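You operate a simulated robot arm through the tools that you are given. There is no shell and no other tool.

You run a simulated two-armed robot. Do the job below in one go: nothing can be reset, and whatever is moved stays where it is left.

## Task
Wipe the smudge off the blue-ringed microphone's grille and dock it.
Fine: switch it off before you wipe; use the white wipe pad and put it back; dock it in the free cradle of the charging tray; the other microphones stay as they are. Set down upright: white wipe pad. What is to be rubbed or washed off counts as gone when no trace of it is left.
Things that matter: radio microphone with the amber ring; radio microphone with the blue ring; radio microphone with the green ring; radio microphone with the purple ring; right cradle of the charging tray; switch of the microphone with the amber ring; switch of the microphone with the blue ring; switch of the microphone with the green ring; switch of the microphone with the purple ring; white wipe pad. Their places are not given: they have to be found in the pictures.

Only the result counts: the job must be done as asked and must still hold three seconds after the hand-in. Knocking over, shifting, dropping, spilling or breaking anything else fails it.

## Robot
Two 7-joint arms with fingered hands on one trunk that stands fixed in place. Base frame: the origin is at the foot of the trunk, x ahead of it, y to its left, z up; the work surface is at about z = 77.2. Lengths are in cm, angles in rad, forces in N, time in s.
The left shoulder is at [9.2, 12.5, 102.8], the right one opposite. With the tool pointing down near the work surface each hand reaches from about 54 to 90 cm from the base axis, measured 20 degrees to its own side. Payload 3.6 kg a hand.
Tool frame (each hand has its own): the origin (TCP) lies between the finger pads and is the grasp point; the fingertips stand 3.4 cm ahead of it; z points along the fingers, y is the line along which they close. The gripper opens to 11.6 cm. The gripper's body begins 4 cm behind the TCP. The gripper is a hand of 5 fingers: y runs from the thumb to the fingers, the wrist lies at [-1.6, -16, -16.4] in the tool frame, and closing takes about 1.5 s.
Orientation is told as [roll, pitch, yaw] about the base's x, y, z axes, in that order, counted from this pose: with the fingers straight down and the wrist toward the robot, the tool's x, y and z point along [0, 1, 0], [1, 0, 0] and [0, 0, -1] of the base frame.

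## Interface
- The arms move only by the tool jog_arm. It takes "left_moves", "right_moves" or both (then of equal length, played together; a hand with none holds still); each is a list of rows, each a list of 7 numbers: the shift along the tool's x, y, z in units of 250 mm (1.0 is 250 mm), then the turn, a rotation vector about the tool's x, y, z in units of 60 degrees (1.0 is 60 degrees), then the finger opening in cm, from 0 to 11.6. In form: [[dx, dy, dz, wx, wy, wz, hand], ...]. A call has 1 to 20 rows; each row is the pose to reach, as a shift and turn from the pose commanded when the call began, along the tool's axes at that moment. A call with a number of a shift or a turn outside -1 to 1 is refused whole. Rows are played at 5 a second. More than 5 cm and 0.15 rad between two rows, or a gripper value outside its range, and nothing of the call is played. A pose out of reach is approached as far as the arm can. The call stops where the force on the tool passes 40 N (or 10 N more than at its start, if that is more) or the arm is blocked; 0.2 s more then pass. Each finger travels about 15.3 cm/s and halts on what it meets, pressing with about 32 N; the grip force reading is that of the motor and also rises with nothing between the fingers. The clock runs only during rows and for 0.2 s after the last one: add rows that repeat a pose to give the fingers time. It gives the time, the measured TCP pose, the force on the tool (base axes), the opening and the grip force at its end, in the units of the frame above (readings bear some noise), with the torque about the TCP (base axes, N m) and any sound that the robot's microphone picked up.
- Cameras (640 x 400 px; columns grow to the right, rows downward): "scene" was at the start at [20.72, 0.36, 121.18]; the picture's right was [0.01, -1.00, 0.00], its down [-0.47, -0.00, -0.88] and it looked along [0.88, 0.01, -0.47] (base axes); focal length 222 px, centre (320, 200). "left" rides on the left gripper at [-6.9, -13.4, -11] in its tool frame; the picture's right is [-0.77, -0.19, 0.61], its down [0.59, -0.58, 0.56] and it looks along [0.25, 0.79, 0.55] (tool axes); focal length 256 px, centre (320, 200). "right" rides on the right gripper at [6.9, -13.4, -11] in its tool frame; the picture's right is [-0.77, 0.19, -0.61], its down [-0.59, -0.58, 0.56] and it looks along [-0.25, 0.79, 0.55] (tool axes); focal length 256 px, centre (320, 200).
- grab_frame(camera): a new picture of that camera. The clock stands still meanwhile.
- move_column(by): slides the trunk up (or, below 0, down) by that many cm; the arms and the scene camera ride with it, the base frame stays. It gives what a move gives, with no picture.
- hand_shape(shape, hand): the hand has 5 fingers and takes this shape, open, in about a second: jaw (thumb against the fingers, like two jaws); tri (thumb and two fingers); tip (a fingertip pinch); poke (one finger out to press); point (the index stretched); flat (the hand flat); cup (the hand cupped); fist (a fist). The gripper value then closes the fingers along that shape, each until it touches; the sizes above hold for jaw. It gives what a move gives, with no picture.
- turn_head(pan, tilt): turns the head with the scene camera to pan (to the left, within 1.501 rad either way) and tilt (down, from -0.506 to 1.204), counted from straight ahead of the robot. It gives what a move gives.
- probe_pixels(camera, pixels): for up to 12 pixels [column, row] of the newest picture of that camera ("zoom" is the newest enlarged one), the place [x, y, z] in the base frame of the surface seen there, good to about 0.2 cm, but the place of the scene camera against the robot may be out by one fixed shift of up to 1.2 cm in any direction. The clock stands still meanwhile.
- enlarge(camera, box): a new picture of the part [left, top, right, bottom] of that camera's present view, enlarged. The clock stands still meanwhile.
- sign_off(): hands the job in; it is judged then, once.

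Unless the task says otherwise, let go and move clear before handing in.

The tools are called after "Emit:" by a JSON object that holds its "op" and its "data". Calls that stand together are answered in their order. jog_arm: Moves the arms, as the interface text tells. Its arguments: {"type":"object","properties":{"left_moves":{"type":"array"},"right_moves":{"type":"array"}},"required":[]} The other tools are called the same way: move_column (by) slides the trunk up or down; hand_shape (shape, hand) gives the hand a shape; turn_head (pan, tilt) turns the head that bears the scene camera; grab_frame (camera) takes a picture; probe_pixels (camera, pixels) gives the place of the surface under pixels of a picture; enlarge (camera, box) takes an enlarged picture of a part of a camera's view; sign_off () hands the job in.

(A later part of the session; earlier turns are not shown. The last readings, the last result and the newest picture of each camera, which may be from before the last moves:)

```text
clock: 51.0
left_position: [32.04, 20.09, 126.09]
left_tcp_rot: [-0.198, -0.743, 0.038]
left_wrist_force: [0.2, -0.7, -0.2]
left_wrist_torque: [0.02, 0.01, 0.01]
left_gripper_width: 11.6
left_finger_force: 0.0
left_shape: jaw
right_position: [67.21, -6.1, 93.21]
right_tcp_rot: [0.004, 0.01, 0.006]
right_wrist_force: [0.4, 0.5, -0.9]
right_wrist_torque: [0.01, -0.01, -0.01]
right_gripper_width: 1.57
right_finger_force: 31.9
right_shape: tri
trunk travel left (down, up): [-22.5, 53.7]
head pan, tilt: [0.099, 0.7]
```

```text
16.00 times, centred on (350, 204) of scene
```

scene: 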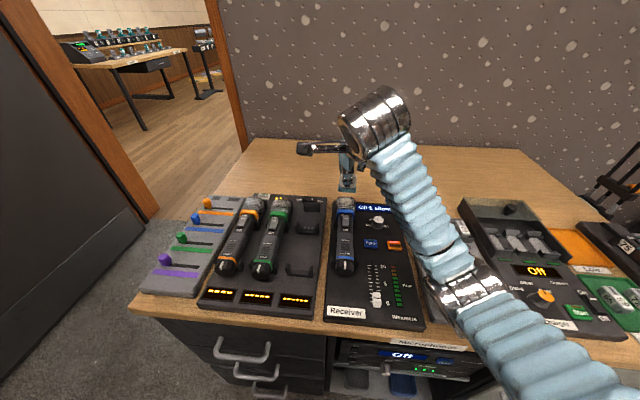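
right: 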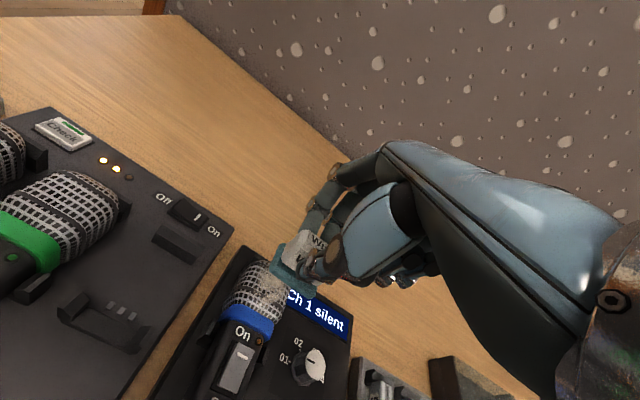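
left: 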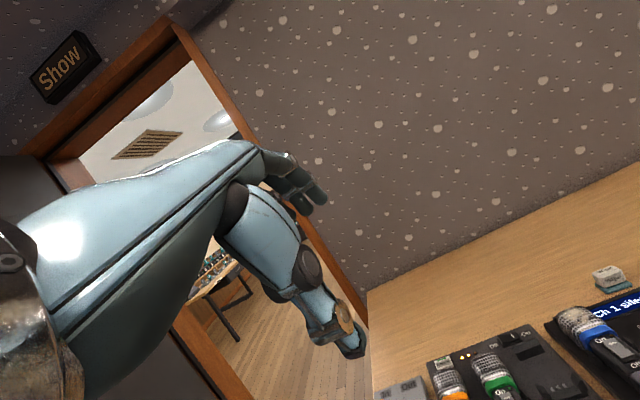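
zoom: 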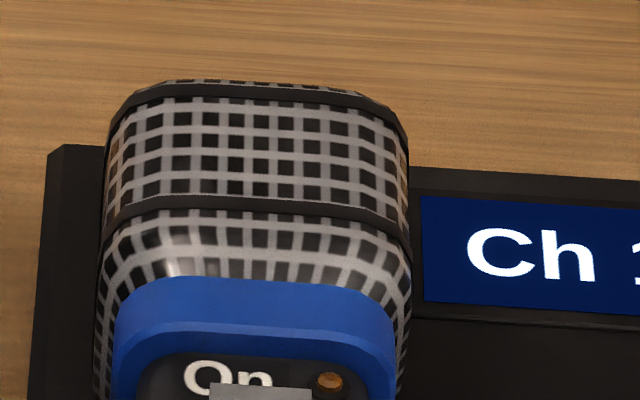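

Clean. Summing my commanded moves, the pad's original spot is at shift (-0.296, 0.268, 0.494) from here; I'll carry it back and lower to just above the table.

Emit:
{"op": "jog_arm", "data": {"right_moves": [[-0.1, 0.09, 0.0, 0, 0, 0, 0], [-0.2, 0.18, 0.0, 0, 0, 0, 0], [-0.296, 0.268, 0.05, 0, 0, 0, 0], [-0.296, 0.268, 0.2, 0, 0, 0, 0], [-0.296, 0.268, 0.35, 0, 0, 0, 0], [-0.296, 0.268, 0.44, 0, 0, 0, 0], [-0.296, 0.268, 0.47, 0, 0, 0, 0], [-0.296, 0.268, 0.482, 0, 0, 0, 0], [-0.296, 0.268, 0.488, 0, 0, 0, 0], [-0.296, 0.268, 0.488, 0, 0, 0, 0]]}}

Emit:
{"op": "enlarge", "data": {"camera": "right", "box": [240, 180, 360, 330]}}

```text
clock: 53.2
left_position: [32.05, 19.84, 126.11]
left_tcp_rot: [-0.196, -0.743, 0.037]
left_wrist_force: [0.2, 0.2, 0.1]
left_wrist_torque: [-0.01, -0.01, 0.0]
left_gripper_width: 11.61
left_finger_force: 0.0
left_shape: jaw
right_position: [73.67, -13.48, 80.96]
right_tcp_rot: [0.004, 0.01, 0.003]
right_wrist_force: [0.2, -0.6, 0.1]
right_wrist_torque: [0.02, -0.03, 0.02]
right_gripper_width: 1.56
right_finger_force: 32.3
right_shape: tri
trunk travel left (down, up): [-22.5, 53.7]
head pan, tilt: [0.099, 0.7]
```

```text
2.67 times, centred on (300, 255) of right
```

zoom: 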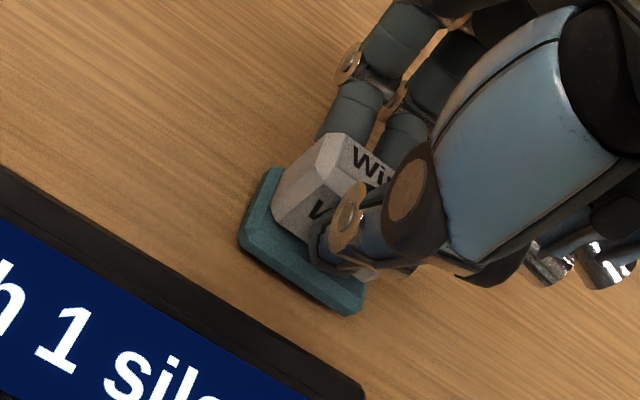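

Matches the original view. Lower the last millimetres until contact.

Emit:
{"op": "jog_arm", "data": {"right_moves": [[0, 0, 0.003, 0, 0, 0, 0], [0, 0, 0.006, 0, 0, 0, 0], [0, 0, 0.006, 0, 0, 0, 0]]}}

```text
clock: 54.0
left_position: [32.0, 19.91, 126.16]
left_tcp_rot: [-0.196, -0.743, 0.037]
left_wrist_force: [-0.2, 0.8, -0.7]
left_wrist_torque: [-0.02, -0.01, -0.01]
left_gripper_width: 11.59
left_finger_force: 0.0
left_shape: jaw
right_position: [73.7, -13.49, 80.93]
right_tcp_rot: [0.003, 0.012, 0.005]
right_wrist_force: [0.7, 0.6, -0.4]
right_wrist_torque: [-0.01, 0.0, 0.0]
right_gripper_width: 1.54
right_finger_force: 32.0
right_shape: tri
trunk travel left (down, up): [-22.5, 53.7]
head pan, tilt: [0.099, 0.7]
```

Emit:
{"op": "jog_arm", "data": {"right_moves": [[0, 0, 0.002, 0, 0, 0, 0], [0, 0, 0.003, 0, 0, 0, 0], [0, 0, 0.003, 0, 0, 0, 0]]}}

```text
clock: 54.8
left_position: [31.94, 19.91, 126.11]
left_tcp_rot: [-0.198, -0.743, 0.036]
left_wrist_force: [0.4, -0.8, 0.9]
left_wrist_torque: [0.0, 0.01, 0.0]
left_gripper_width: 11.62
left_finger_force: 0.0
left_shape: jaw
right_position: [73.76, -13.49, 80.8]
right_tcp_rot: [0.004, 0.011, 0.002]
right_wrist_force: [-0.5, -0.8, -0.5]
right_wrist_torque: [0.02, -0.01, 0.01]
right_gripper_width: 1.54
right_finger_force: 31.9
right_shape: tri
trunk travel left (down, up): [-22.5, 53.7]
head pan, tilt: [0.099, 0.7]
```

Emit:
{"op": "jog_arm", "data": {"right_moves": [[0, 0, 0.002, 0, 0, 0, 0], [0, 0, 0.004, 0, 0, 0, 0], [0, 0, 0.004, 0, 0, 0, 0]]}}

```text
clock: 55.6
left_position: [31.94, 19.98, 126.22]
left_tcp_rot: [-0.196, -0.742, 0.036]
left_wrist_force: [-0.2, 0.2, 0.1]
left_wrist_torque: [-0.01, 0.0, -0.01]
left_gripper_width: 11.59
left_finger_force: 0.0
left_shape: jaw
right_position: [73.59, -13.43, 80.63]
right_tcp_rot: [0.003, 0.01, 0.003]
right_wrist_force: [0.4, 0.4, -0.4]
right_wrist_torque: [0.0, -0.01, 0.01]
right_gripper_width: 1.53
right_finger_force: 31.7
right_shape: tri
trunk travel left (down, up): [-22.5, 53.7]
head pan, tilt: [0.099, 0.7]
```

Emit:
{"op": "jog_arm", "data": {"right_moves": [[0, 0, 0.002, 0, 0, 0, 0], [0, 0, 0.004, 0, 0, 0, 0], [0, 0, 0.004, 0, 0, 0, 0]]}}

Emit:
{"op": "enlarge", "data": {"camera": "right", "box": [240, 180, 360, 330]}}

```text
clock: 56.4
left_position: [32.03, 19.98, 126.11]
left_tcp_rot: [-0.195, -0.744, 0.037]
left_wrist_force: [0.3, 0.9, -0.5]
left_wrist_torque: [-0.02, 0.02, -0.01]
left_gripper_width: 11.6
left_finger_force: 0.1
left_shape: jaw
right_position: [73.63, -13.46, 80.59]
right_tcp_rot: [0.002, 0.008, 0.004]
right_wrist_force: [-0.6, -1.1, 2.9]
right_wrist_torque: [-0.02, -0.01, -0.02]
right_gripper_width: 1.54
right_finger_force: 31.9
right_shape: tri
trunk travel left (down, up): [-22.5, 53.7]
head pan, tilt: [0.099, 0.7]
```

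```text
2.67 times, centred on (300, 255) of right
```

zoom: 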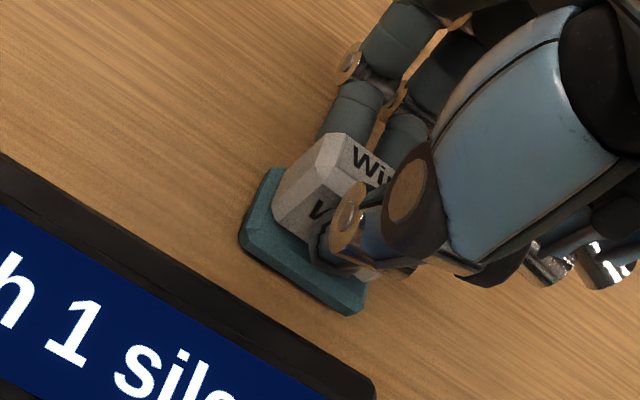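

Contact at about 3 N. Open gently to 4 cm, then lift.

Emit:
{"op": "jog_arm", "data": {"right_moves": [[0, 0, 0, 0, 0, 0, 2], [0, 0, 0, 0, 0, 0, 3], [0, 0, 0, 0, 0, 0, 4], [0, 0, 0, 0, 0, 0, 4], [0, 0, 0, 0, 0, 0, 4]]}}

Emit:
{"op": "jog_arm", "data": {"right_moves": [[0, 0, -0.04, 0, 0, 0, 4], [0, 0, -0.1, 0, 0, 0, 4], [0, 0, -0.2, 0, 0, 0, 4], [0, 0, -0.35, 0, 0, 0, 4], [0, 0, -0.35, 0, 0, 0, 4]]}}

Emit:
{"op": "enlarge", "data": {"camera": "right", "box": [200, 180, 360, 360]}}

Emit:
{"op": "probe_pixels", "data": {"camera": "zoom", "pixels": [[280, 230], [250, 260], [300, 260]]}}

```text
clock: 57.6
left_position: [32.02, 20.01, 126.1]
left_tcp_rot: [-0.195, -0.743, 0.036]
left_wrist_force: [0.5, 0.5, -0.4]
left_wrist_torque: [-0.03, -0.01, 0.04]
left_gripper_width: 11.58
left_finger_force: 0.0
left_shape: jaw
right_position: [73.7, -13.37, 80.5]
right_tcp_rot: [0.004, 0.01, 0.003]
right_wrist_force: [0.0, 0.2, -1.0]
right_wrist_torque: [0.03, 0.01, 0.0]
right_gripper_width: 3.96
right_finger_force: 0.0
right_shape: tri
trunk travel left (down, up): [-22.5, 53.7]
head pan, tilt: [0.099, 0.7]
```

```text
clock: 58.8
left_position: [32.12, 20.0, 126.08]
left_tcp_rot: [-0.197, -0.743, 0.036]
left_wrist_force: [0.7, -0.1, 0.1]
left_wrist_torque: [0.0, 0.01, 0.0]
left_gripper_width: 11.64
left_finger_force: 0.0
left_shape: jaw
right_position: [73.63, -13.64, 89.39]
right_tcp_rot: [0.002, 0.011, 0.004]
right_wrist_force: [0.9, 0.5, -0.3]
right_wrist_torque: [-0.01, 0.02, -0.01]
right_gripper_width: 3.96
right_finger_force: 0.0
right_shape: tri
trunk travel left (down, up): [-22.5, 53.7]
head pan, tilt: [0.099, 0.7]
```

```text
2.22 times, centred on (280, 270) of right
```

zoom: 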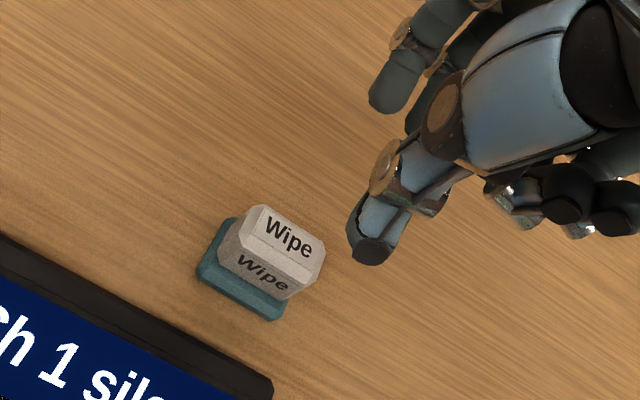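

```text
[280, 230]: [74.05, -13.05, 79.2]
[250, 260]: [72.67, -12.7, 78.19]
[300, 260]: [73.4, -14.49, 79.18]
```

The pad is back upright at its spot. Next I retract the right hand to about (52,-10,100) while yawing toward +90°, to grip the mic across its body.

Emit:
{"op": "jog_arm", "data": {"right_moves": [[0, 0, -0.15, 0, 0, 0, 6], [0.0, -0.08, -0.3, 0, 0, -0.1, 6], [0.02, -0.2, -0.42, 0, 0, -0.22, 6], [0.04, -0.34, -0.42, 0, 0, -0.35, 6], [0.06, -0.48, -0.42, 0, 0, -0.48, 6], [0.08, -0.62, -0.42, 0, 0, -0.61, 6], [0.1, -0.74, -0.42, 0, 0, -0.74, 6], [0.12, -0.83, -0.42, 0, 0, -0.87, 6], [0.144, -0.864, -0.42, 0, 0, -1.0, 6], [0.144, -0.864, -0.42, 0, 0, -1.0, 6]]}}

```text
clock: 61.0
left_position: [31.97, 19.85, 126.12]
left_tcp_rot: [-0.197, -0.744, 0.036]
left_wrist_force: [0.3, -0.3, -0.3]
left_wrist_torque: [0.01, 0.0, -0.02]
left_gripper_width: 11.58
left_finger_force: 0.1
left_shape: jaw
right_position: [52.04, -10.06, 100.09]
right_tcp_rot: [0.01, 0.001, 1.051]
right_wrist_force: [-0.4, 0.2, 0.0]
right_wrist_torque: [-0.02, -0.03, 0.02]
right_gripper_width: 5.96
right_finger_force: 0.1
right_shape: tri
trunk travel left (down, up): [-22.5, 53.7]
head pan, tilt: [0.099, 0.7]
```

Tracked fine. Continue the yaw in small increments to 1.4.

Emit:
{"op": "jog_arm", "data": {"right_moves": [[0, 0, 0, 0, 0, -0.08, 6], [0, 0, 0, 0, 0, -0.16, 6], [0, 0, 0, 0, 0, -0.24, 6], [0, 0, 0, 0, 0, -0.32, 6], [0, 0, 0, 0, 0, -0.32, 6]]}}

```text
clock: 62.2
left_position: [32.11, 19.96, 125.99]
left_tcp_rot: [-0.194, -0.744, 0.035]
left_wrist_force: [-0.1, 0.4, 0.1]
left_wrist_torque: [-0.02, -0.02, 0.0]
left_gripper_width: 11.59
left_finger_force: 0.1
left_shape: jaw
right_position: [52.12, -9.92, 100.0]
right_tcp_rot: [0.01, -0.002, 1.388]
right_wrist_force: [-0.3, 0.9, 0.2]
right_wrist_torque: [-0.01, 0.03, -0.02]
right_gripper_width: 5.97
right_finger_force: 0.0
right_shape: tri
trunk travel left (down, up): [-22.5, 53.7]
head pan, tilt: [0.099, 0.7]
```

Emit:
{"op": "jog_arm", "data": {"right_moves": [[0, 0, 0, 0, 0, -0.09, 6], [0, 0, 0, 0, 0, -0.175, 6], [0, 0, 0, 0, 0, -0.175, 6]]}}

Emit:
{"op": "grab_frame", "data": {"camera": "right"}}

Emit:
{"op": "turn_head", "data": {"pan": 0.0, "tilt": 0.9}}

Emit:
{"op": "grab_frame", "data": {"camera": "scene"}}

```text
clock: 63.0
left_position: [32.06, 20.08, 126.09]
left_tcp_rot: [-0.194, -0.743, 0.037]
left_wrist_force: [-0.5, 0.9, 0.0]
left_wrist_torque: [0.0, -0.01, -0.02]
left_gripper_width: 11.59
left_finger_force: 0.3
left_shape: jaw
right_position: [52.11, -10.01, 99.97]
right_tcp_rot: [0.01, -0.003, 1.571]
right_wrist_force: [0.4, -0.1, -0.4]
right_wrist_torque: [-0.03, -0.05, 0.02]
right_gripper_width: 5.98
right_finger_force: 0.0
right_shape: tri
trunk travel left (down, up): [-22.5, 53.7]
head pan, tilt: [0.099, 0.7]
```

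```text
taken
```

right: 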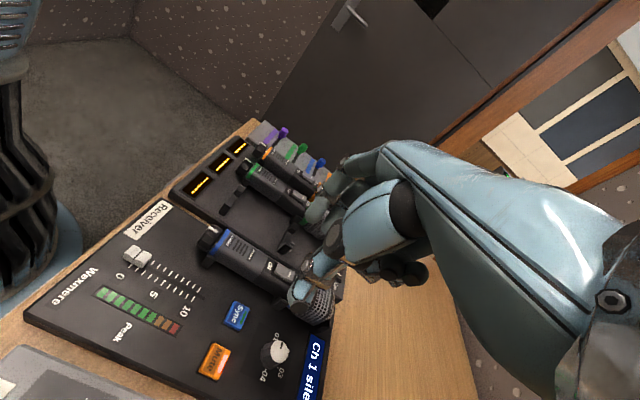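

```text
clock: 63.8
left_position: [31.98, 19.98, 126.2]
left_tcp_rot: [-0.195, -0.743, 0.037]
left_wrist_force: [-0.9, 0.2, -0.6]
left_wrist_torque: [-0.06, 0.0, 0.03]
left_gripper_width: 11.63
left_finger_force: 0.1
left_shape: jaw
right_position: [52.17, -10.12, 100.03]
right_tcp_rot: [0.01, -0.003, 1.569]
right_wrist_force: [-0.5, 0.4, 0.6]
right_wrist_torque: [0.03, 0.01, 0.01]
right_gripper_width: 5.97
right_finger_force: 0.1
right_shape: tri
trunk travel left (down, up): [-22.5, 53.7]
head pan, tilt: [0.0, 0.901]
```

```text
taken
```

scene: 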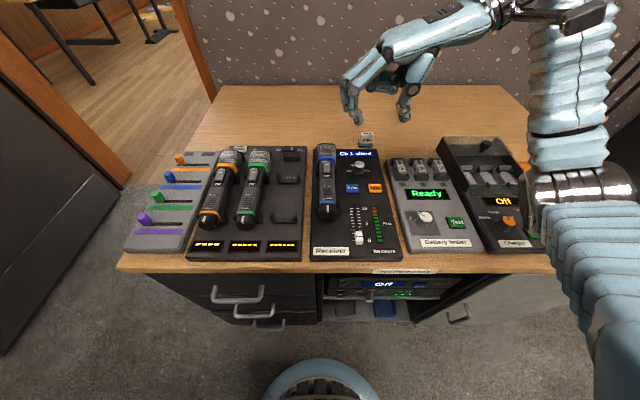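

Yaw 90° reached and the scene view is clear. I'll enlarge to measure the mics, cradles and docking offset.

Emit:
{"op": "enlarge", "data": {"camera": "scene", "box": [225, 140, 355, 225]}}

Emit:
{"op": "probe_pixels", "data": {"camera": "zoom", "pixels": [[165, 85], [495, 55], [120, 330], [130, 355], [490, 300], [487, 330], [300, 100], [345, 85], [282, 205], [350, 200], [315, 370], [500, 130]]}}

```text
4.71 times, centred on (290, 182) of scene
```

zoom: 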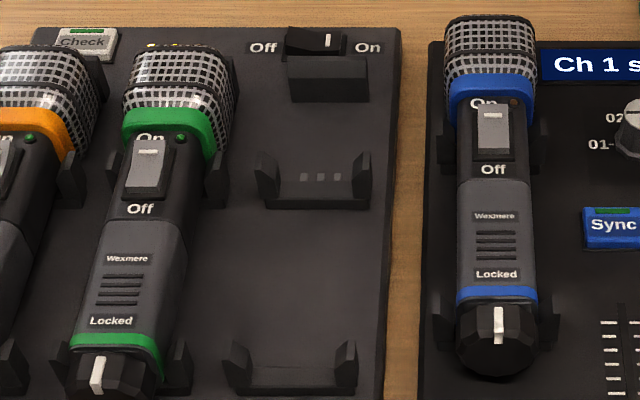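

```text
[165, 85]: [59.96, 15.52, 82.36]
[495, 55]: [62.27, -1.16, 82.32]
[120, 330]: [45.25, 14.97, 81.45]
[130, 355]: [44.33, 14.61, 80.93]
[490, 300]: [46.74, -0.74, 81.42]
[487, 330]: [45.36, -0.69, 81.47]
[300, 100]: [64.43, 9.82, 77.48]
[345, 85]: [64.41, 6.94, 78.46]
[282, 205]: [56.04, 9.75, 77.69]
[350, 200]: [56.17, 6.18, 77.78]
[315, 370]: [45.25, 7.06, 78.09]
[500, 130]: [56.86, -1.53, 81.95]
```

Emit:
{"op": "probe_pixels", "data": {"camera": "zoom", "pixels": [[492, 170], [140, 209], [496, 274], [112, 321], [494, 216], [127, 258], [488, 288], [125, 336], [440, 150], [215, 165], [262, 165], [384, 170]]}}

Emit:
{"op": "probe_pixels", "data": {"camera": "zoom", "pixels": [[437, 305], [550, 305], [237, 355], [348, 350], [544, 145], [384, 160], [325, 85], [325, 65], [323, 190], [290, 375], [350, 375], [178, 350]]}}

```text
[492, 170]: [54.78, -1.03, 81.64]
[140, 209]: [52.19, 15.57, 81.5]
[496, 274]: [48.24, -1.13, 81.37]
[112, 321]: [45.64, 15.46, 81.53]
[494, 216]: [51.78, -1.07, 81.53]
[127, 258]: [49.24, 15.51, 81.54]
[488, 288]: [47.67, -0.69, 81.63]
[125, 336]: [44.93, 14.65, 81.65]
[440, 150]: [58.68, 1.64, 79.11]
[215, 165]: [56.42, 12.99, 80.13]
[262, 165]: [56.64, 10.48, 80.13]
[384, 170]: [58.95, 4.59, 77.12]
```

```text
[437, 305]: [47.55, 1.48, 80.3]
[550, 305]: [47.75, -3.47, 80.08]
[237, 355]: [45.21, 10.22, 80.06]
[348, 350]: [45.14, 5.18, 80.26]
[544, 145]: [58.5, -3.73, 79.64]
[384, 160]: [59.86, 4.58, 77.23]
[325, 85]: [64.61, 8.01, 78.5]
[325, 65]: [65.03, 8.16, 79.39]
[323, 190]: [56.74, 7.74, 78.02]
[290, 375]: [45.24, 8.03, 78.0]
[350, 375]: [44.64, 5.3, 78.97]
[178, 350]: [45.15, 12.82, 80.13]
```

Offsets are consistent: docking needs Δx≈-2.57, Δy≈+8.80, Δz≈0 relative to the present pose. Now I'll check the mic's sides and the Sync button with the right camera for finger clearance.

Emit:
{"op": "enlarge", "data": {"camera": "right", "box": [180, 180, 340, 340]}}

Emit:
{"op": "enlarge", "data": {"camera": "scene", "box": [300, 140, 400, 225]}}

Emit:
{"op": "probe_pixels", "data": {"camera": "zoom", "pixels": [[290, 300], [310, 300], [335, 300], [345, 290], [150, 250], [205, 280], [230, 200], [75, 250], [105, 250], [235, 250], [60, 330], [270, 330]]}}

Emit:
{"op": "probe_pixels", "data": {"camera": "right", "pixels": [[237, 300], [230, 312], [248, 308], [242, 325], [237, 255], [265, 265], [283, 268], [225, 238], [250, 285], [217, 220], [265, 287]]}}

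```text
2.50 times, centred on (260, 260) of right
```

zoom: 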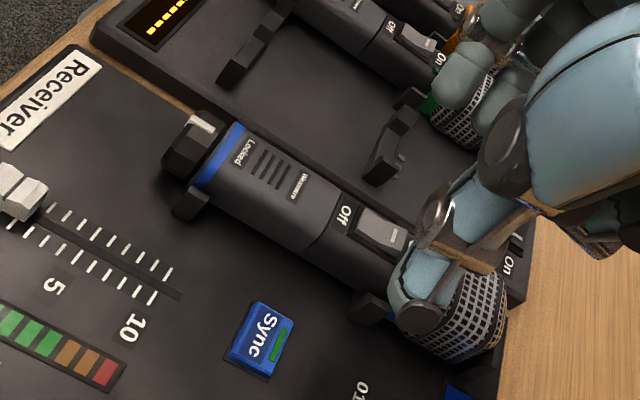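

```text
4.71 times, centred on (350, 182) of scene
```

zoom: 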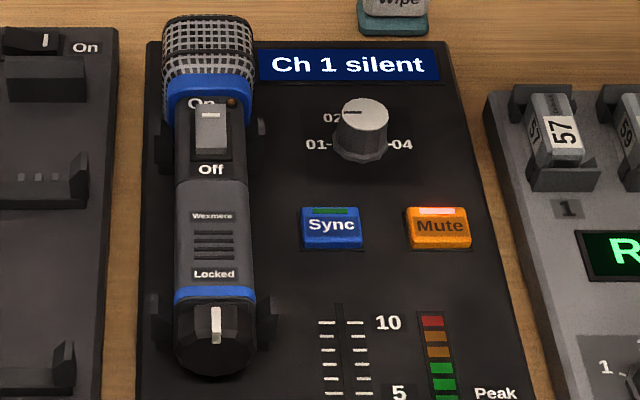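

```text
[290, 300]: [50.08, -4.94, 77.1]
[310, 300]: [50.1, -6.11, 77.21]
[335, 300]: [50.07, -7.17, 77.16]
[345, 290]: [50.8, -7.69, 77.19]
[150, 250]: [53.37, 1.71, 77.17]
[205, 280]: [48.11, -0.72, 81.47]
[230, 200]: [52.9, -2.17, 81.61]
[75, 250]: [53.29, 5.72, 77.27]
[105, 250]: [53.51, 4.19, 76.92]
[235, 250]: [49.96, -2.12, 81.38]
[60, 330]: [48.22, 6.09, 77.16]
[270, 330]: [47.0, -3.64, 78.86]
```

```text
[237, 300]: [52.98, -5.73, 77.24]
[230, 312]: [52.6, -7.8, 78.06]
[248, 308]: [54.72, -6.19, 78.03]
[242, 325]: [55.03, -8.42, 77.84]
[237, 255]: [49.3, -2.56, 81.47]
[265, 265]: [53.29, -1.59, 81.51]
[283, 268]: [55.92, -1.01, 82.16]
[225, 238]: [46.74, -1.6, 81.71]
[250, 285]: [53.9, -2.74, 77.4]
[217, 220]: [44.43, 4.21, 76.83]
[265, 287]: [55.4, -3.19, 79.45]
```

The Sync button top is z≈78.05 with its edge at y≈-5.8, so I'll keep fingertips above z 78.2. I'll check how low the curled ring/little fingers hang.

Emit:
{"op": "probe_pixels", "data": {"camera": "right", "pixels": [[385, 270], [400, 275], [412, 275], [420, 268], [372, 262], [300, 285], [312, 300], [305, 270], [322, 210], [320, 222], [328, 228]]}}

Emit:
{"op": "enlarge", "data": {"camera": "right", "box": [270, 140, 450, 320]}}

Emit:
{"op": "enlarge", "data": {"camera": "scene", "box": [320, 20, 460, 140]}}

```text
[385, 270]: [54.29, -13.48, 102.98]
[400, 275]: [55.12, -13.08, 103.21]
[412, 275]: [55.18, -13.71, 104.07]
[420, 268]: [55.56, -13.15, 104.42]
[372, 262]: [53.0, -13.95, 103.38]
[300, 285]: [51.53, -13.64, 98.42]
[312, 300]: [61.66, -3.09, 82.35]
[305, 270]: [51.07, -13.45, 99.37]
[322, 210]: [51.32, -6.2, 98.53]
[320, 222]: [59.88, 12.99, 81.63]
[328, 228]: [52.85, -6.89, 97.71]
```

```text
2.22 times, centred on (360, 230) of right
```

zoom: 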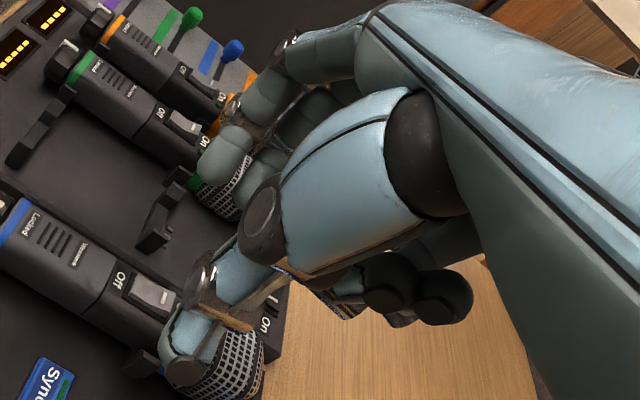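

```text
3.33 times, centred on (390, 80) of scene
```

zoom: 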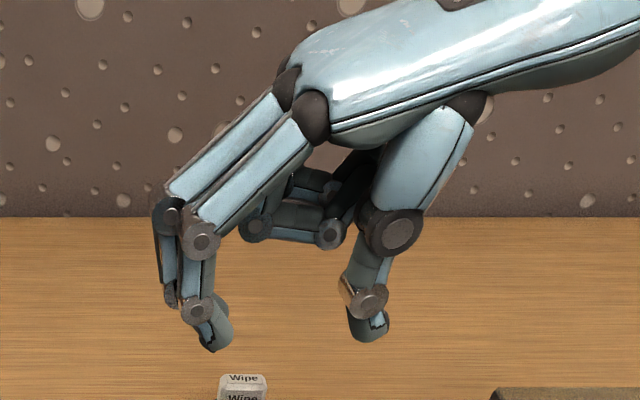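

Curled fingers stay ~2.5 cm above TCP level, so they clear the switch. Move above the mic body with a 5 cm opening.

Emit:
{"op": "jog_arm", "data": {"right_moves": [[-0.01, 0.1, 0.1, 0, 0, 0, 5], [-0.02, 0.22, 0.2, 0, 0, 0, 5], [-0.028, 0.35, 0.3, 0, 0, 0, 5], [-0.028, 0.35, 0.42, 0, 0, 0, 5], [-0.028, 0.35, 0.52, 0, 0, 0, 5], [-0.028, 0.35, 0.52, 0, 0, 0, 5]]}}

Emit:
{"op": "enlarge", "data": {"camera": "right", "box": [200, 160, 380, 340]}}

Emit:
{"op": "enlarge", "data": {"camera": "scene", "box": [280, 110, 400, 220]}}

```text
clock: 65.2
left_position: [31.99, 19.99, 126.1]
left_tcp_rot: [-0.195, -0.745, 0.037]
left_wrist_force: [0.9, -0.1, 0.2]
left_wrist_torque: [0.02, 0.0, 0.02]
left_gripper_width: 11.59
left_finger_force: 0.0
left_shape: jaw
right_position: [52.56, -1.18, 86.77]
right_tcp_rot: [0.01, -0.005, 1.569]
right_wrist_force: [0.4, 0.3, 0.3]
right_wrist_torque: [-0.01, -0.03, 0.0]
right_gripper_width: 5.01
right_finger_force: 0.2
right_shape: tri
trunk travel left (down, up): [-22.5, 53.7]
head pan, tilt: [0.0, 0.901]
```

```text
2.22 times, centred on (290, 250) of right
```

zoom: 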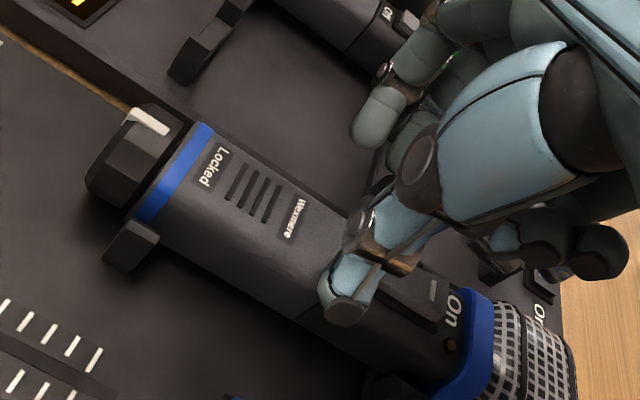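

```text
3.64 times, centred on (340, 165) of scene
```

zoom: 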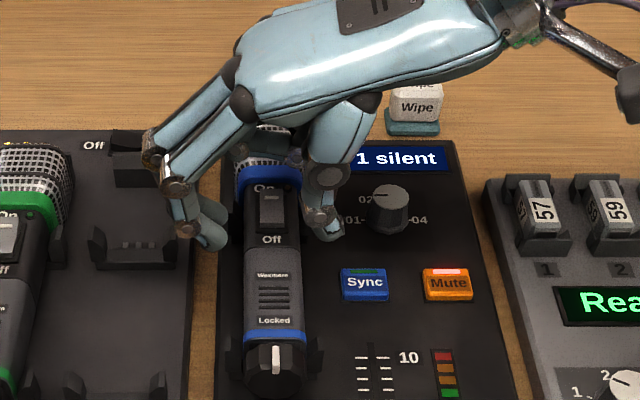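

Emit:
{"op": "probe_pixels", "data": {"camera": "zoom", "pixels": [[205, 235], [220, 235], [225, 240], [312, 225], [325, 232], [340, 232], [250, 255], [297, 255], [273, 265], [246, 300], [302, 300]]}}

Emit:
{"op": "probe_pixels", "data": {"camera": "right", "pixels": [[302, 208], [298, 218], [288, 295], [295, 300], [305, 300], [270, 255], [252, 235]]}}

```text
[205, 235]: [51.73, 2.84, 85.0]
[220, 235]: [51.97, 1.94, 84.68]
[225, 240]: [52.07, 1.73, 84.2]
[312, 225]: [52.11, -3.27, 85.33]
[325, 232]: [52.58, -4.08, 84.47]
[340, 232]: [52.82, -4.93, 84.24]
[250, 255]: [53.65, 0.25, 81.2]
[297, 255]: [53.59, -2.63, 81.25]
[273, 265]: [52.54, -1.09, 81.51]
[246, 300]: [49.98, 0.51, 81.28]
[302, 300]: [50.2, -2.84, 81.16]
```

```text
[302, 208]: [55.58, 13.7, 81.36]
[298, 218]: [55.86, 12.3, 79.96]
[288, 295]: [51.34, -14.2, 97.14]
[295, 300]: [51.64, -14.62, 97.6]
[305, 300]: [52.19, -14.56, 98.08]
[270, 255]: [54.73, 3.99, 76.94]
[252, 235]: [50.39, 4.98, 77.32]
```

Relative to the mic (edges +0.4/-2.75 in the scene frame), the fingers (1.73/-3.27) sit 0.3–0.4 cm too far left. I'll shift -0.3 cm in y and descend.

Emit:
{"op": "jog_arm", "data": {"right_moves": [[0, -0.012, 0.05, 0, 0, 0, 5], [0, -0.012, 0.1, 0, 0, 0, 5], [0, -0.012, 0.14, 0, 0, 0, 5], [0, -0.012, 0.16, 0, 0, 0, 5], [0, -0.012, 0.16, 0, 0, 0, 5]]}}

Emit:
{"op": "grab_frame", "data": {"camera": "right"}}

Emit:
{"op": "enlarge", "data": {"camera": "right", "box": [200, 160, 380, 340]}}

Emit:
{"op": "enlarge", "data": {"camera": "scene", "box": [290, 130, 370, 210]}}

```text
clock: 66.4
left_position: [31.85, 19.91, 126.1]
left_tcp_rot: [-0.195, -0.744, 0.038]
left_wrist_force: [0.4, 0.0, -0.3]
left_wrist_torque: [0.02, -0.03, 0.01]
left_gripper_width: 11.58
left_finger_force: 0.0
left_shape: jaw
right_position: [52.66, -1.51, 83.02]
right_tcp_rot: [0.01, -0.004, 1.568]
right_wrist_force: [-0.2, 0.5, -0.2]
right_wrist_torque: [-0.01, 0.01, 0.01]
right_gripper_width: 5.05
right_finger_force: 0.2
right_shape: tri
trunk travel left (down, up): [-22.5, 53.7]
head pan, tilt: [0.0, 0.901]
```

```text
taken
```

right: 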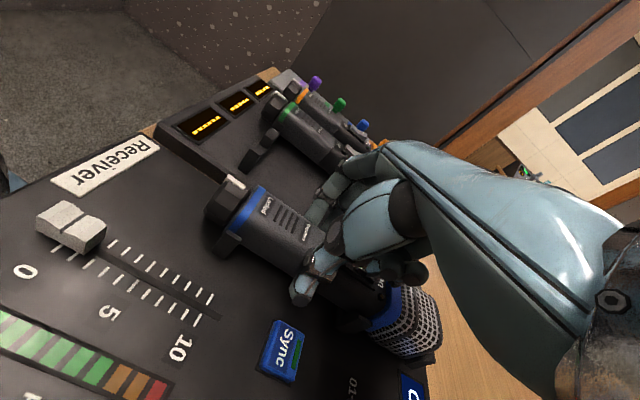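

```text
2.22 times, centred on (290, 250) of right
```

zoom: 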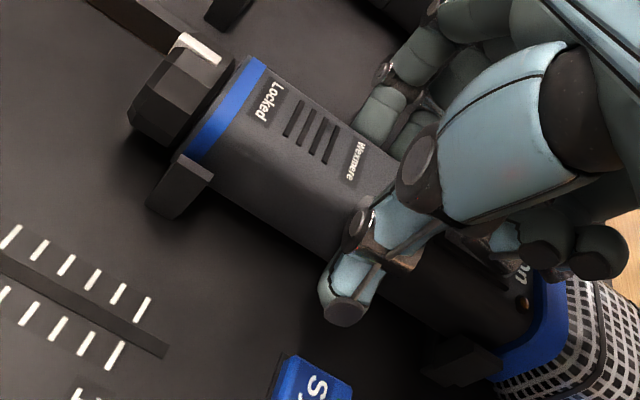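

```text
5.00 times, centred on (330, 170) of scene
```

zoom: 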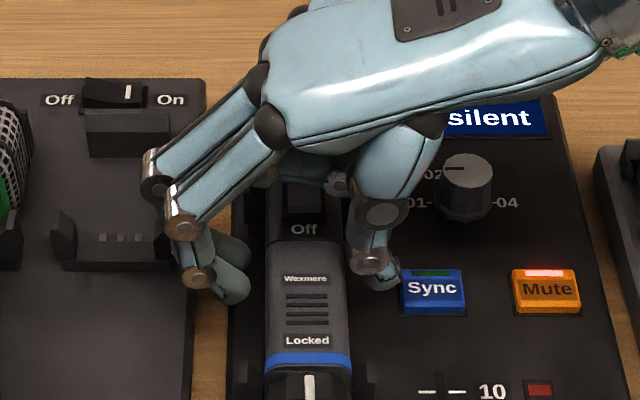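

Nicely centred. Lower 1.4 cm more to TCP z≈81.6.

Emit:
{"op": "jog_arm", "data": {"right_moves": [[0, 0, 0.025, 0, 0, 0, 5], [0, 0, 0.045, 0, 0, 0, 5], [0, 0, 0.056, 0, 0, 0, 5], [0, 0, 0.056, 0, 0, 0, 5]]}}

Emit:
{"op": "enlarge", "data": {"camera": "scene", "box": [290, 130, 370, 210]}}

Emit:
{"op": "enlarge", "data": {"camera": "right", "box": [200, 160, 380, 340]}}

```text
clock: 67.4
left_position: [31.81, 19.97, 126.24]
left_tcp_rot: [-0.196, -0.746, 0.037]
left_wrist_force: [1.1, -0.3, -0.2]
left_wrist_torque: [0.0, 0.02, -0.06]
left_gripper_width: 11.59
left_finger_force: 0.0
left_shape: jaw
right_position: [52.68, -1.45, 82.18]
right_tcp_rot: [0.001, -0.009, 1.569]
right_wrist_force: [4.7, -2.3, 35.2]
right_wrist_torque: [0.08, -1.02, -0.01]
right_gripper_width: 5.08
right_finger_force: 0.1
right_shape: tri
trunk travel left (down, up): [-22.5, 53.7]
head pan, tilt: [0.0, 0.901]
```

```text
5.00 times, centred on (330, 170) of scene
```

zoom: 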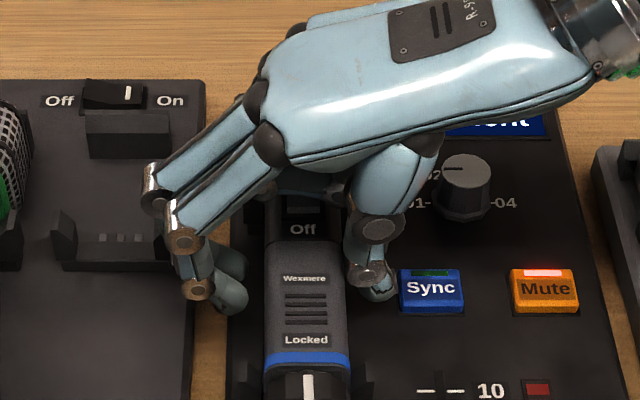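

```text
2.22 times, centred on (290, 250) of right
```

zoom: 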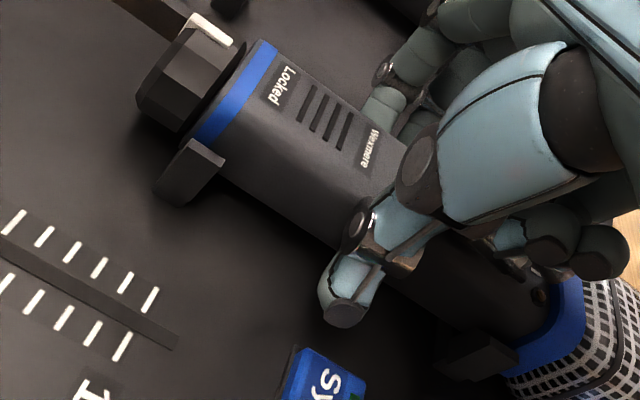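

35 N upward with a torque placing the contact ~3 cm ahead of the TCP: the curled fingers touched the switch area. I'll back up at once and check the LED.

Emit:
{"op": "jog_arm", "data": {"right_moves": [[0, 0, -0.03, 0, 0, 0, 5], [0, 0, -0.1, 0, 0, 0, 5], [0, 0, -0.2, 0, 0, 0, 5], [0.1, 0, -0.35, 0, 0, 0, 5], [0.2, -0.1, -0.45, 0, 0, 0, 5], [0.2, -0.25, -0.45, 0, 0, 0, 5], [0.2, -0.4, -0.45, 0, 0, 0, 5], [0.2, -0.4, -0.45, 0, 0, 0, 5]]}}

Emit:
{"op": "enlarge", "data": {"camera": "scene", "box": [290, 130, 370, 230]}}

Emit:
{"op": "grab_frame", "data": {"camera": "right"}}

```text
clock: 69.2
left_position: [32.01, 20.0, 126.04]
left_tcp_rot: [-0.195, -0.745, 0.038]
left_wrist_force: [-0.2, -0.6, -0.7]
left_wrist_torque: [0.0, -0.02, 0.02]
left_gripper_width: 11.61
left_finger_force: 0.0
left_shape: jaw
right_position: [48.0, -11.6, 92.96]
right_tcp_rot: [0.01, -0.003, 1.572]
right_wrist_force: [-0.7, 0.8, 0.6]
right_wrist_torque: [0.01, 0.01, 0.0]
right_gripper_width: 5.03
right_finger_force: 0.0
right_shape: tri
trunk travel left (down, up): [-22.5, 53.7]
head pan, tilt: [0.0, 0.901]
```

```text
4.00 times, centred on (330, 180) of scene
```

zoom: 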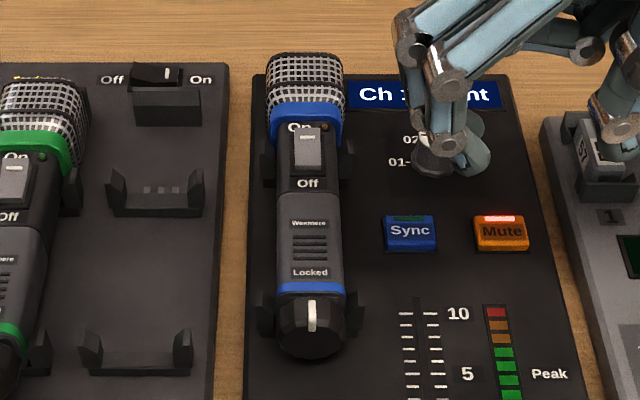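

```text
taken
```

right: 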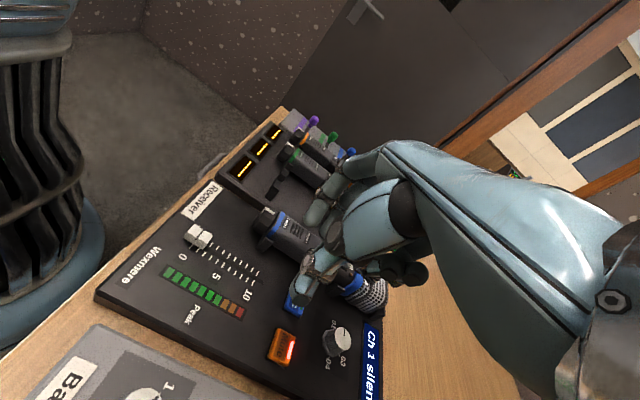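

Emit:
{"op": "enlarge", "data": {"camera": "scene", "box": [315, 145, 345, 180]}}

Emit:
{"op": "hand_shape", "data": {"hand": "right", "shape": "jaw"}}

Emit:
{"op": "grab_frame", "data": {"camera": "right"}}

Emit:
{"op": "enlarge", "data": {"camera": "scene", "box": [340, 60, 500, 200]}}

```text
11.43 times, centred on (330, 162) of scene
```

zoom: 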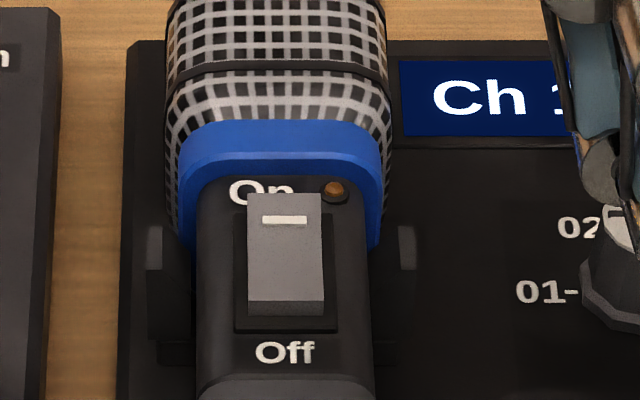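

```text
clock: 70.1
left_position: [31.95, 19.92, 126.13]
left_tcp_rot: [-0.197, -0.744, 0.036]
left_wrist_force: [0.0, 0.4, 0.1]
left_wrist_torque: [-0.01, 0.0, 0.0]
left_gripper_width: 11.61
left_finger_force: 0.1
left_shape: jaw
right_position: [48.0, -11.68, 92.89]
right_tcp_rot: [0.009, -0.004, 1.568]
right_wrist_force: [0.3, 0.1, -0.4]
right_wrist_torque: [-0.02, -0.01, 0.0]
right_gripper_width: 11.59
right_finger_force: 0.1
right_shape: jaw
trunk travel left (down, up): [-22.5, 53.7]
head pan, tilt: [0.0, 0.901]
```

```text
taken
```

right: 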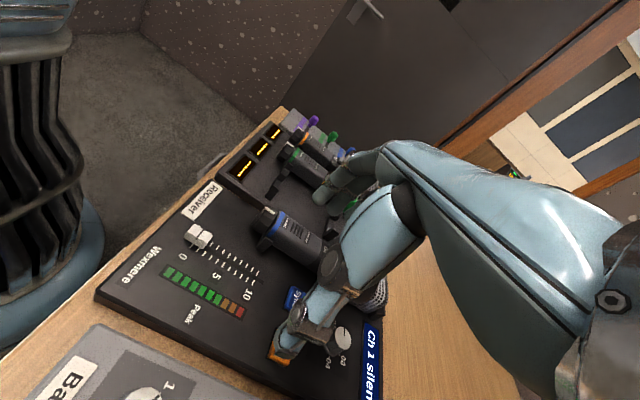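

```text
2.86 times, centred on (420, 130) of scene
```

zoom: 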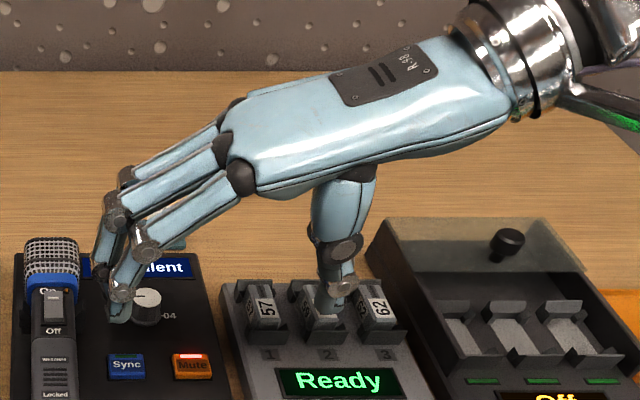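

LED still off. Jaw brings all four fingers down, so nothing curls over the switch. I'll close to 5 cm and go above the mic body at x≈50.4.

Emit:
{"op": "jog_arm", "data": {"right_moves": [[-0.02, 0.05, 0, 0, 0, 0, 8], [-0.04, 0.15, 0, 0, 0, 0, 6], [-0.06, 0.27, 0, 0, 0, 0, 5], [-0.096, 0.404, 0.05, 0, 0, 0, 5], [-0.096, 0.404, 0.15, 0, 0, 0, 5], [-0.096, 0.404, 0.2, 0, 0, 0, 5], [-0.096, 0.404, 0.2, 0, 0, 0, 5]]}}

Emit:
{"op": "enlarge", "data": {"camera": "scene", "box": [280, 110, 380, 220]}}

Emit:
{"op": "enlarge", "data": {"camera": "right", "box": [200, 160, 400, 340]}}

```text
clock: 71.7
left_position: [32.01, 19.93, 126.19]
left_tcp_rot: [-0.195, -0.744, 0.037]
left_wrist_force: [0.3, -0.2, 0.0]
left_wrist_torque: [-0.01, 0.01, 0.02]
left_gripper_width: 11.62
left_finger_force: 0.1
left_shape: jaw
right_position: [50.16, -1.39, 87.99]
right_tcp_rot: [0.011, -0.004, 1.571]
right_wrist_force: [-0.3, 0.5, 0.2]
right_wrist_torque: [0.03, 0.01, 0.02]
right_gripper_width: 5.02
right_finger_force: 0.0
right_shape: jaw
trunk travel left (down, up): [-22.5, 53.7]
head pan, tilt: [0.0, 0.901]
```

```text
3.64 times, centred on (330, 165) of scene
```

zoom: 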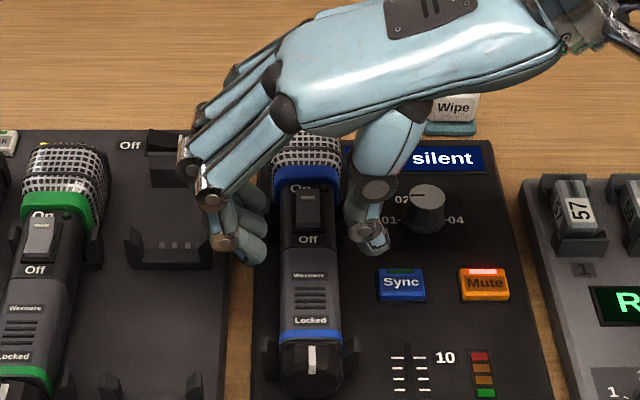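

```text
2.22 times, centred on (300, 250) of right
```

zoom: 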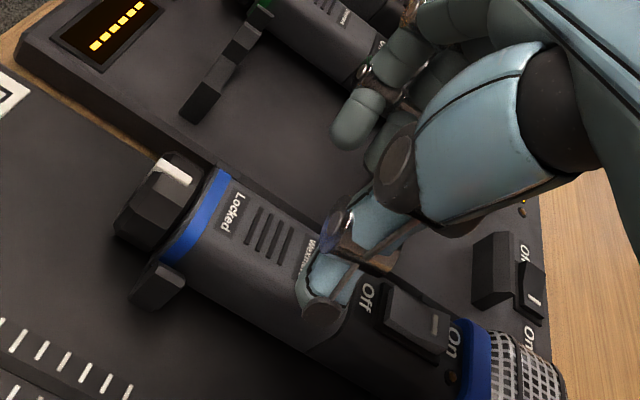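

Emit:
{"op": "probe_pixels", "data": {"camera": "zoom", "pixels": [[250, 255], [262, 250], [256, 228], [265, 225], [255, 205], [270, 200], [362, 230], [375, 245], [388, 240], [284, 240], [331, 240], [352, 185]]}}

Emit:
{"op": "enlarge", "data": {"camera": "scene", "box": [320, 140, 370, 190]}}

```text
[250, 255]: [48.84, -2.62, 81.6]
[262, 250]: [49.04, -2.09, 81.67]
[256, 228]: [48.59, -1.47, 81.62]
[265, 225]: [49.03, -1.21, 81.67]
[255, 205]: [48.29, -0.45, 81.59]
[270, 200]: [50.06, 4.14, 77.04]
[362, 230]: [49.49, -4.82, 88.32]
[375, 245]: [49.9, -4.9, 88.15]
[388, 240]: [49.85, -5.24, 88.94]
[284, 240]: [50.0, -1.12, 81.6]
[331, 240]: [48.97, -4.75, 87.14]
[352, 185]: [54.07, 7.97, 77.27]
```

```text
8.00 times, centred on (345, 165) of scene
```

zoom: 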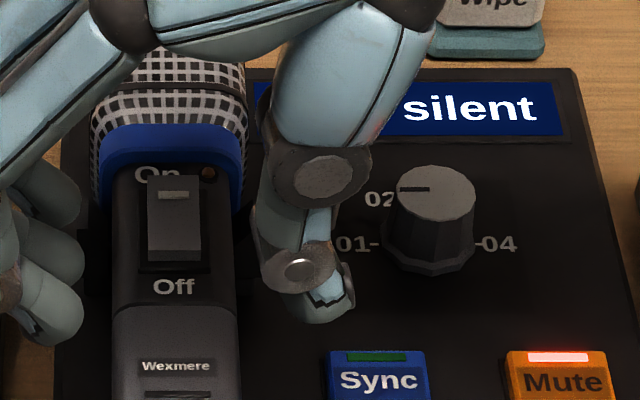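

Emit:
{"op": "probe_pixels", "data": {"camera": "zoom", "pixels": [[60, 330], [78, 320], [80, 265], [78, 200], [275, 270], [290, 310], [325, 310], [350, 300], [114, 300], [238, 300], [70, 150], [262, 110]]}}

Emit:
{"op": "probe_pixels", "data": {"camera": "zoom", "pixels": [[85, 160], [60, 185], [84, 190], [88, 150], [75, 345], [60, 300], [30, 330], [175, 330], [60, 250], [70, 230]]}}

```text
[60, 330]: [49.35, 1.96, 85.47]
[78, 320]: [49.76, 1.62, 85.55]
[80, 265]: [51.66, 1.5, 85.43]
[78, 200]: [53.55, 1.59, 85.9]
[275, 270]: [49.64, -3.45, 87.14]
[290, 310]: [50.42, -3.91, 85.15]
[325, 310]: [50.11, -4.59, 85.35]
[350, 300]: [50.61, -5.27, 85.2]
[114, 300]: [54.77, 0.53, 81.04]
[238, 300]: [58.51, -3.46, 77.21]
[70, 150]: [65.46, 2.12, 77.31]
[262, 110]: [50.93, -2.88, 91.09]
```

```text
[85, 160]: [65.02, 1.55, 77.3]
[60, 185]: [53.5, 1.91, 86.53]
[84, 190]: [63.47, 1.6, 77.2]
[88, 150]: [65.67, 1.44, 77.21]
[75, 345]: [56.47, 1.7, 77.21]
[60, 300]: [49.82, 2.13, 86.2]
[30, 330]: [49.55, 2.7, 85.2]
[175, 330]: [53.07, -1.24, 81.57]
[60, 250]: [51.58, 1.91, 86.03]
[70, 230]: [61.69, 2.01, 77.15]
```

Fingers (y≈1.5) and thumb (y≈-3.7) straddle the mic evenly in the scene frame, and in x they lie between the holders. Descend, stopping to check.

Emit:
{"op": "jog_arm", "data": {"right_moves": [[0, 0, 0.08, 0, 0, 0, 5], [0, 0, 0.15, 0, 0, 0, 5], [0, 0, 0.2, 0, 0, 0, 5], [0, 0, 0.22, 0, 0, 0, 5], [0, 0, 0.235, 0, 0, 0, 5], [0, 0, 0.235, 0, 0, 0, 5]]}}

Emit:
{"op": "enlarge", "data": {"camera": "scene", "box": [290, 130, 370, 210]}}

Emit:
{"op": "enlarge", "data": {"camera": "right", "box": [200, 160, 400, 340]}}

```text
clock: 73.1
left_position: [31.98, 20.0, 126.03]
left_tcp_rot: [-0.195, -0.745, 0.035]
left_wrist_force: [0.3, 0.0, 0.6]
left_wrist_torque: [0.03, -0.01, -0.04]
left_gripper_width: 11.6
left_finger_force: 0.0
left_shape: jaw
right_position: [50.06, -1.39, 82.15]
right_tcp_rot: [0.01, -0.002, 1.571]
right_wrist_force: [-0.2, -1.5, 0.9]
right_wrist_torque: [0.0, 0.03, 0.04]
right_gripper_width: 5.07
right_finger_force: 0.1
right_shape: jaw
trunk travel left (down, up): [-22.5, 53.7]
head pan, tilt: [0.0, 0.901]
```

```text
5.00 times, centred on (330, 170) of scene
```

zoom: 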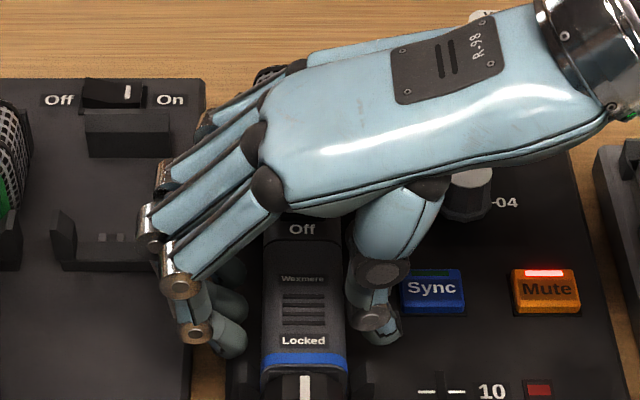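

```text
2.22 times, centred on (300, 250) of right
```

zoom: 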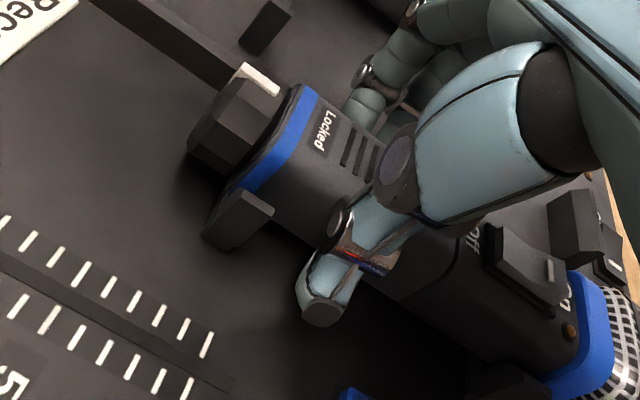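

Clear. Lower 0.5 cm more, then close on the body.

Emit:
{"op": "jog_arm", "data": {"right_moves": [[0, 0, 0.012, 0, 0, 0, 5], [0, 0, 0.022, 0, 0, 0, 5], [0, 0, 0.022, 0, 0, 0, 5]]}}

```text
clock: 73.9
left_position: [31.96, 19.91, 126.16]
left_tcp_rot: [-0.194, -0.742, 0.037]
left_wrist_force: [-0.5, -0.1, 0.7]
left_wrist_torque: [0.02, 0.02, 0.0]
left_gripper_width: 11.6
left_finger_force: 0.1
left_shape: jaw
right_position: [50.02, -1.37, 81.51]
right_tcp_rot: [0.008, -0.003, 1.57]
right_wrist_force: [0.2, -1.9, 0.5]
right_wrist_torque: [-0.05, 0.0, 0.0]
right_gripper_width: 5.08
right_finger_force: 0.0
right_shape: jaw
trunk travel left (down, up): [-22.5, 53.7]
head pan, tilt: [0.0, 0.901]
```

A slight -y force suggests the thumb is brushing the mic; I'll shift -0.2 cm in y and close.

Emit:
{"op": "jog_arm", "data": {"right_moves": [[0, -0.008, 0, 0, 0, 0, 5], [0, -0.008, 0, 0, 0, 0, 4.4], [0, -0.008, 0, 0, 0, 0, 3.8], [0, -0.008, 0, 0, 0, 0, 3.2], [0, -0.008, 0, 0, 0, 0, 2.6], [0, -0.008, 0, 0, 0, 0, 2], [0, -0.008, 0, 0, 0, 0, 1], [0, -0.008, 0, 0, 0, 0, 0], [0, -0.008, 0, 0, 0, 0, 0], [0, -0.008, 0, 0, 0, 0, 0]]}}

Emit:
{"op": "enlarge", "data": {"camera": "scene", "box": [290, 130, 370, 210]}}

Emit:
{"op": "enlarge", "data": {"camera": "right", "box": [200, 160, 400, 340]}}

```text
clock: 76.1
left_position: [31.95, 19.9, 126.18]
left_tcp_rot: [-0.194, -0.745, 0.036]
left_wrist_force: [-0.9, 0.5, 0.0]
left_wrist_torque: [0.02, 0.0, -0.03]
left_gripper_width: 11.61
left_finger_force: 0.1
left_shape: jaw
right_position: [50.08, -1.62, 81.51]
right_tcp_rot: [0.008, -0.006, 1.569]
right_wrist_force: [2.5, -13.6, 13.6]
right_wrist_torque: [0.05, 0.09, 0.19]
right_gripper_width: 2.95
right_finger_force: 32.2
right_shape: jaw
trunk travel left (down, up): [-22.5, 53.7]
head pan, tilt: [0.0, 0.901]
```

```text
5.00 times, centred on (330, 170) of scene
```

zoom: 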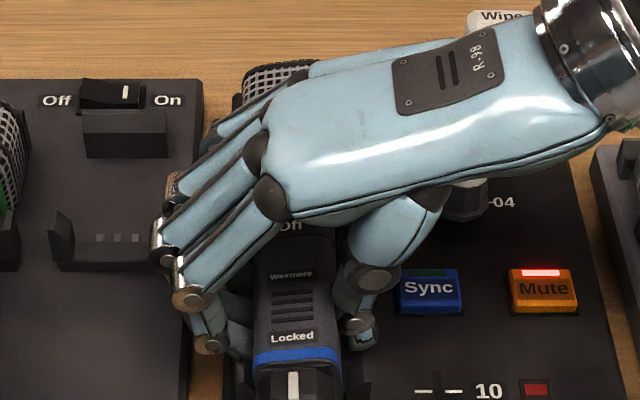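

```text
2.22 times, centred on (300, 250) of right
```

zoom: 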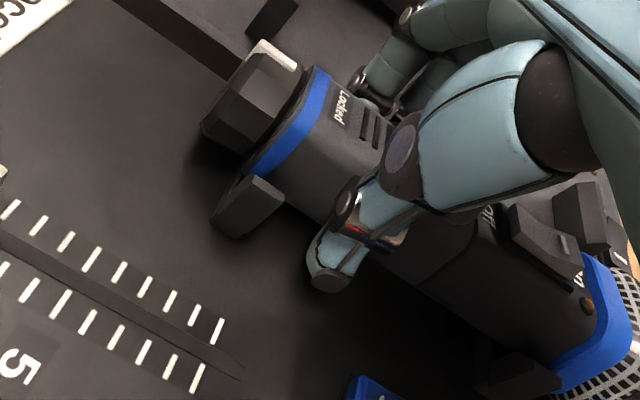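

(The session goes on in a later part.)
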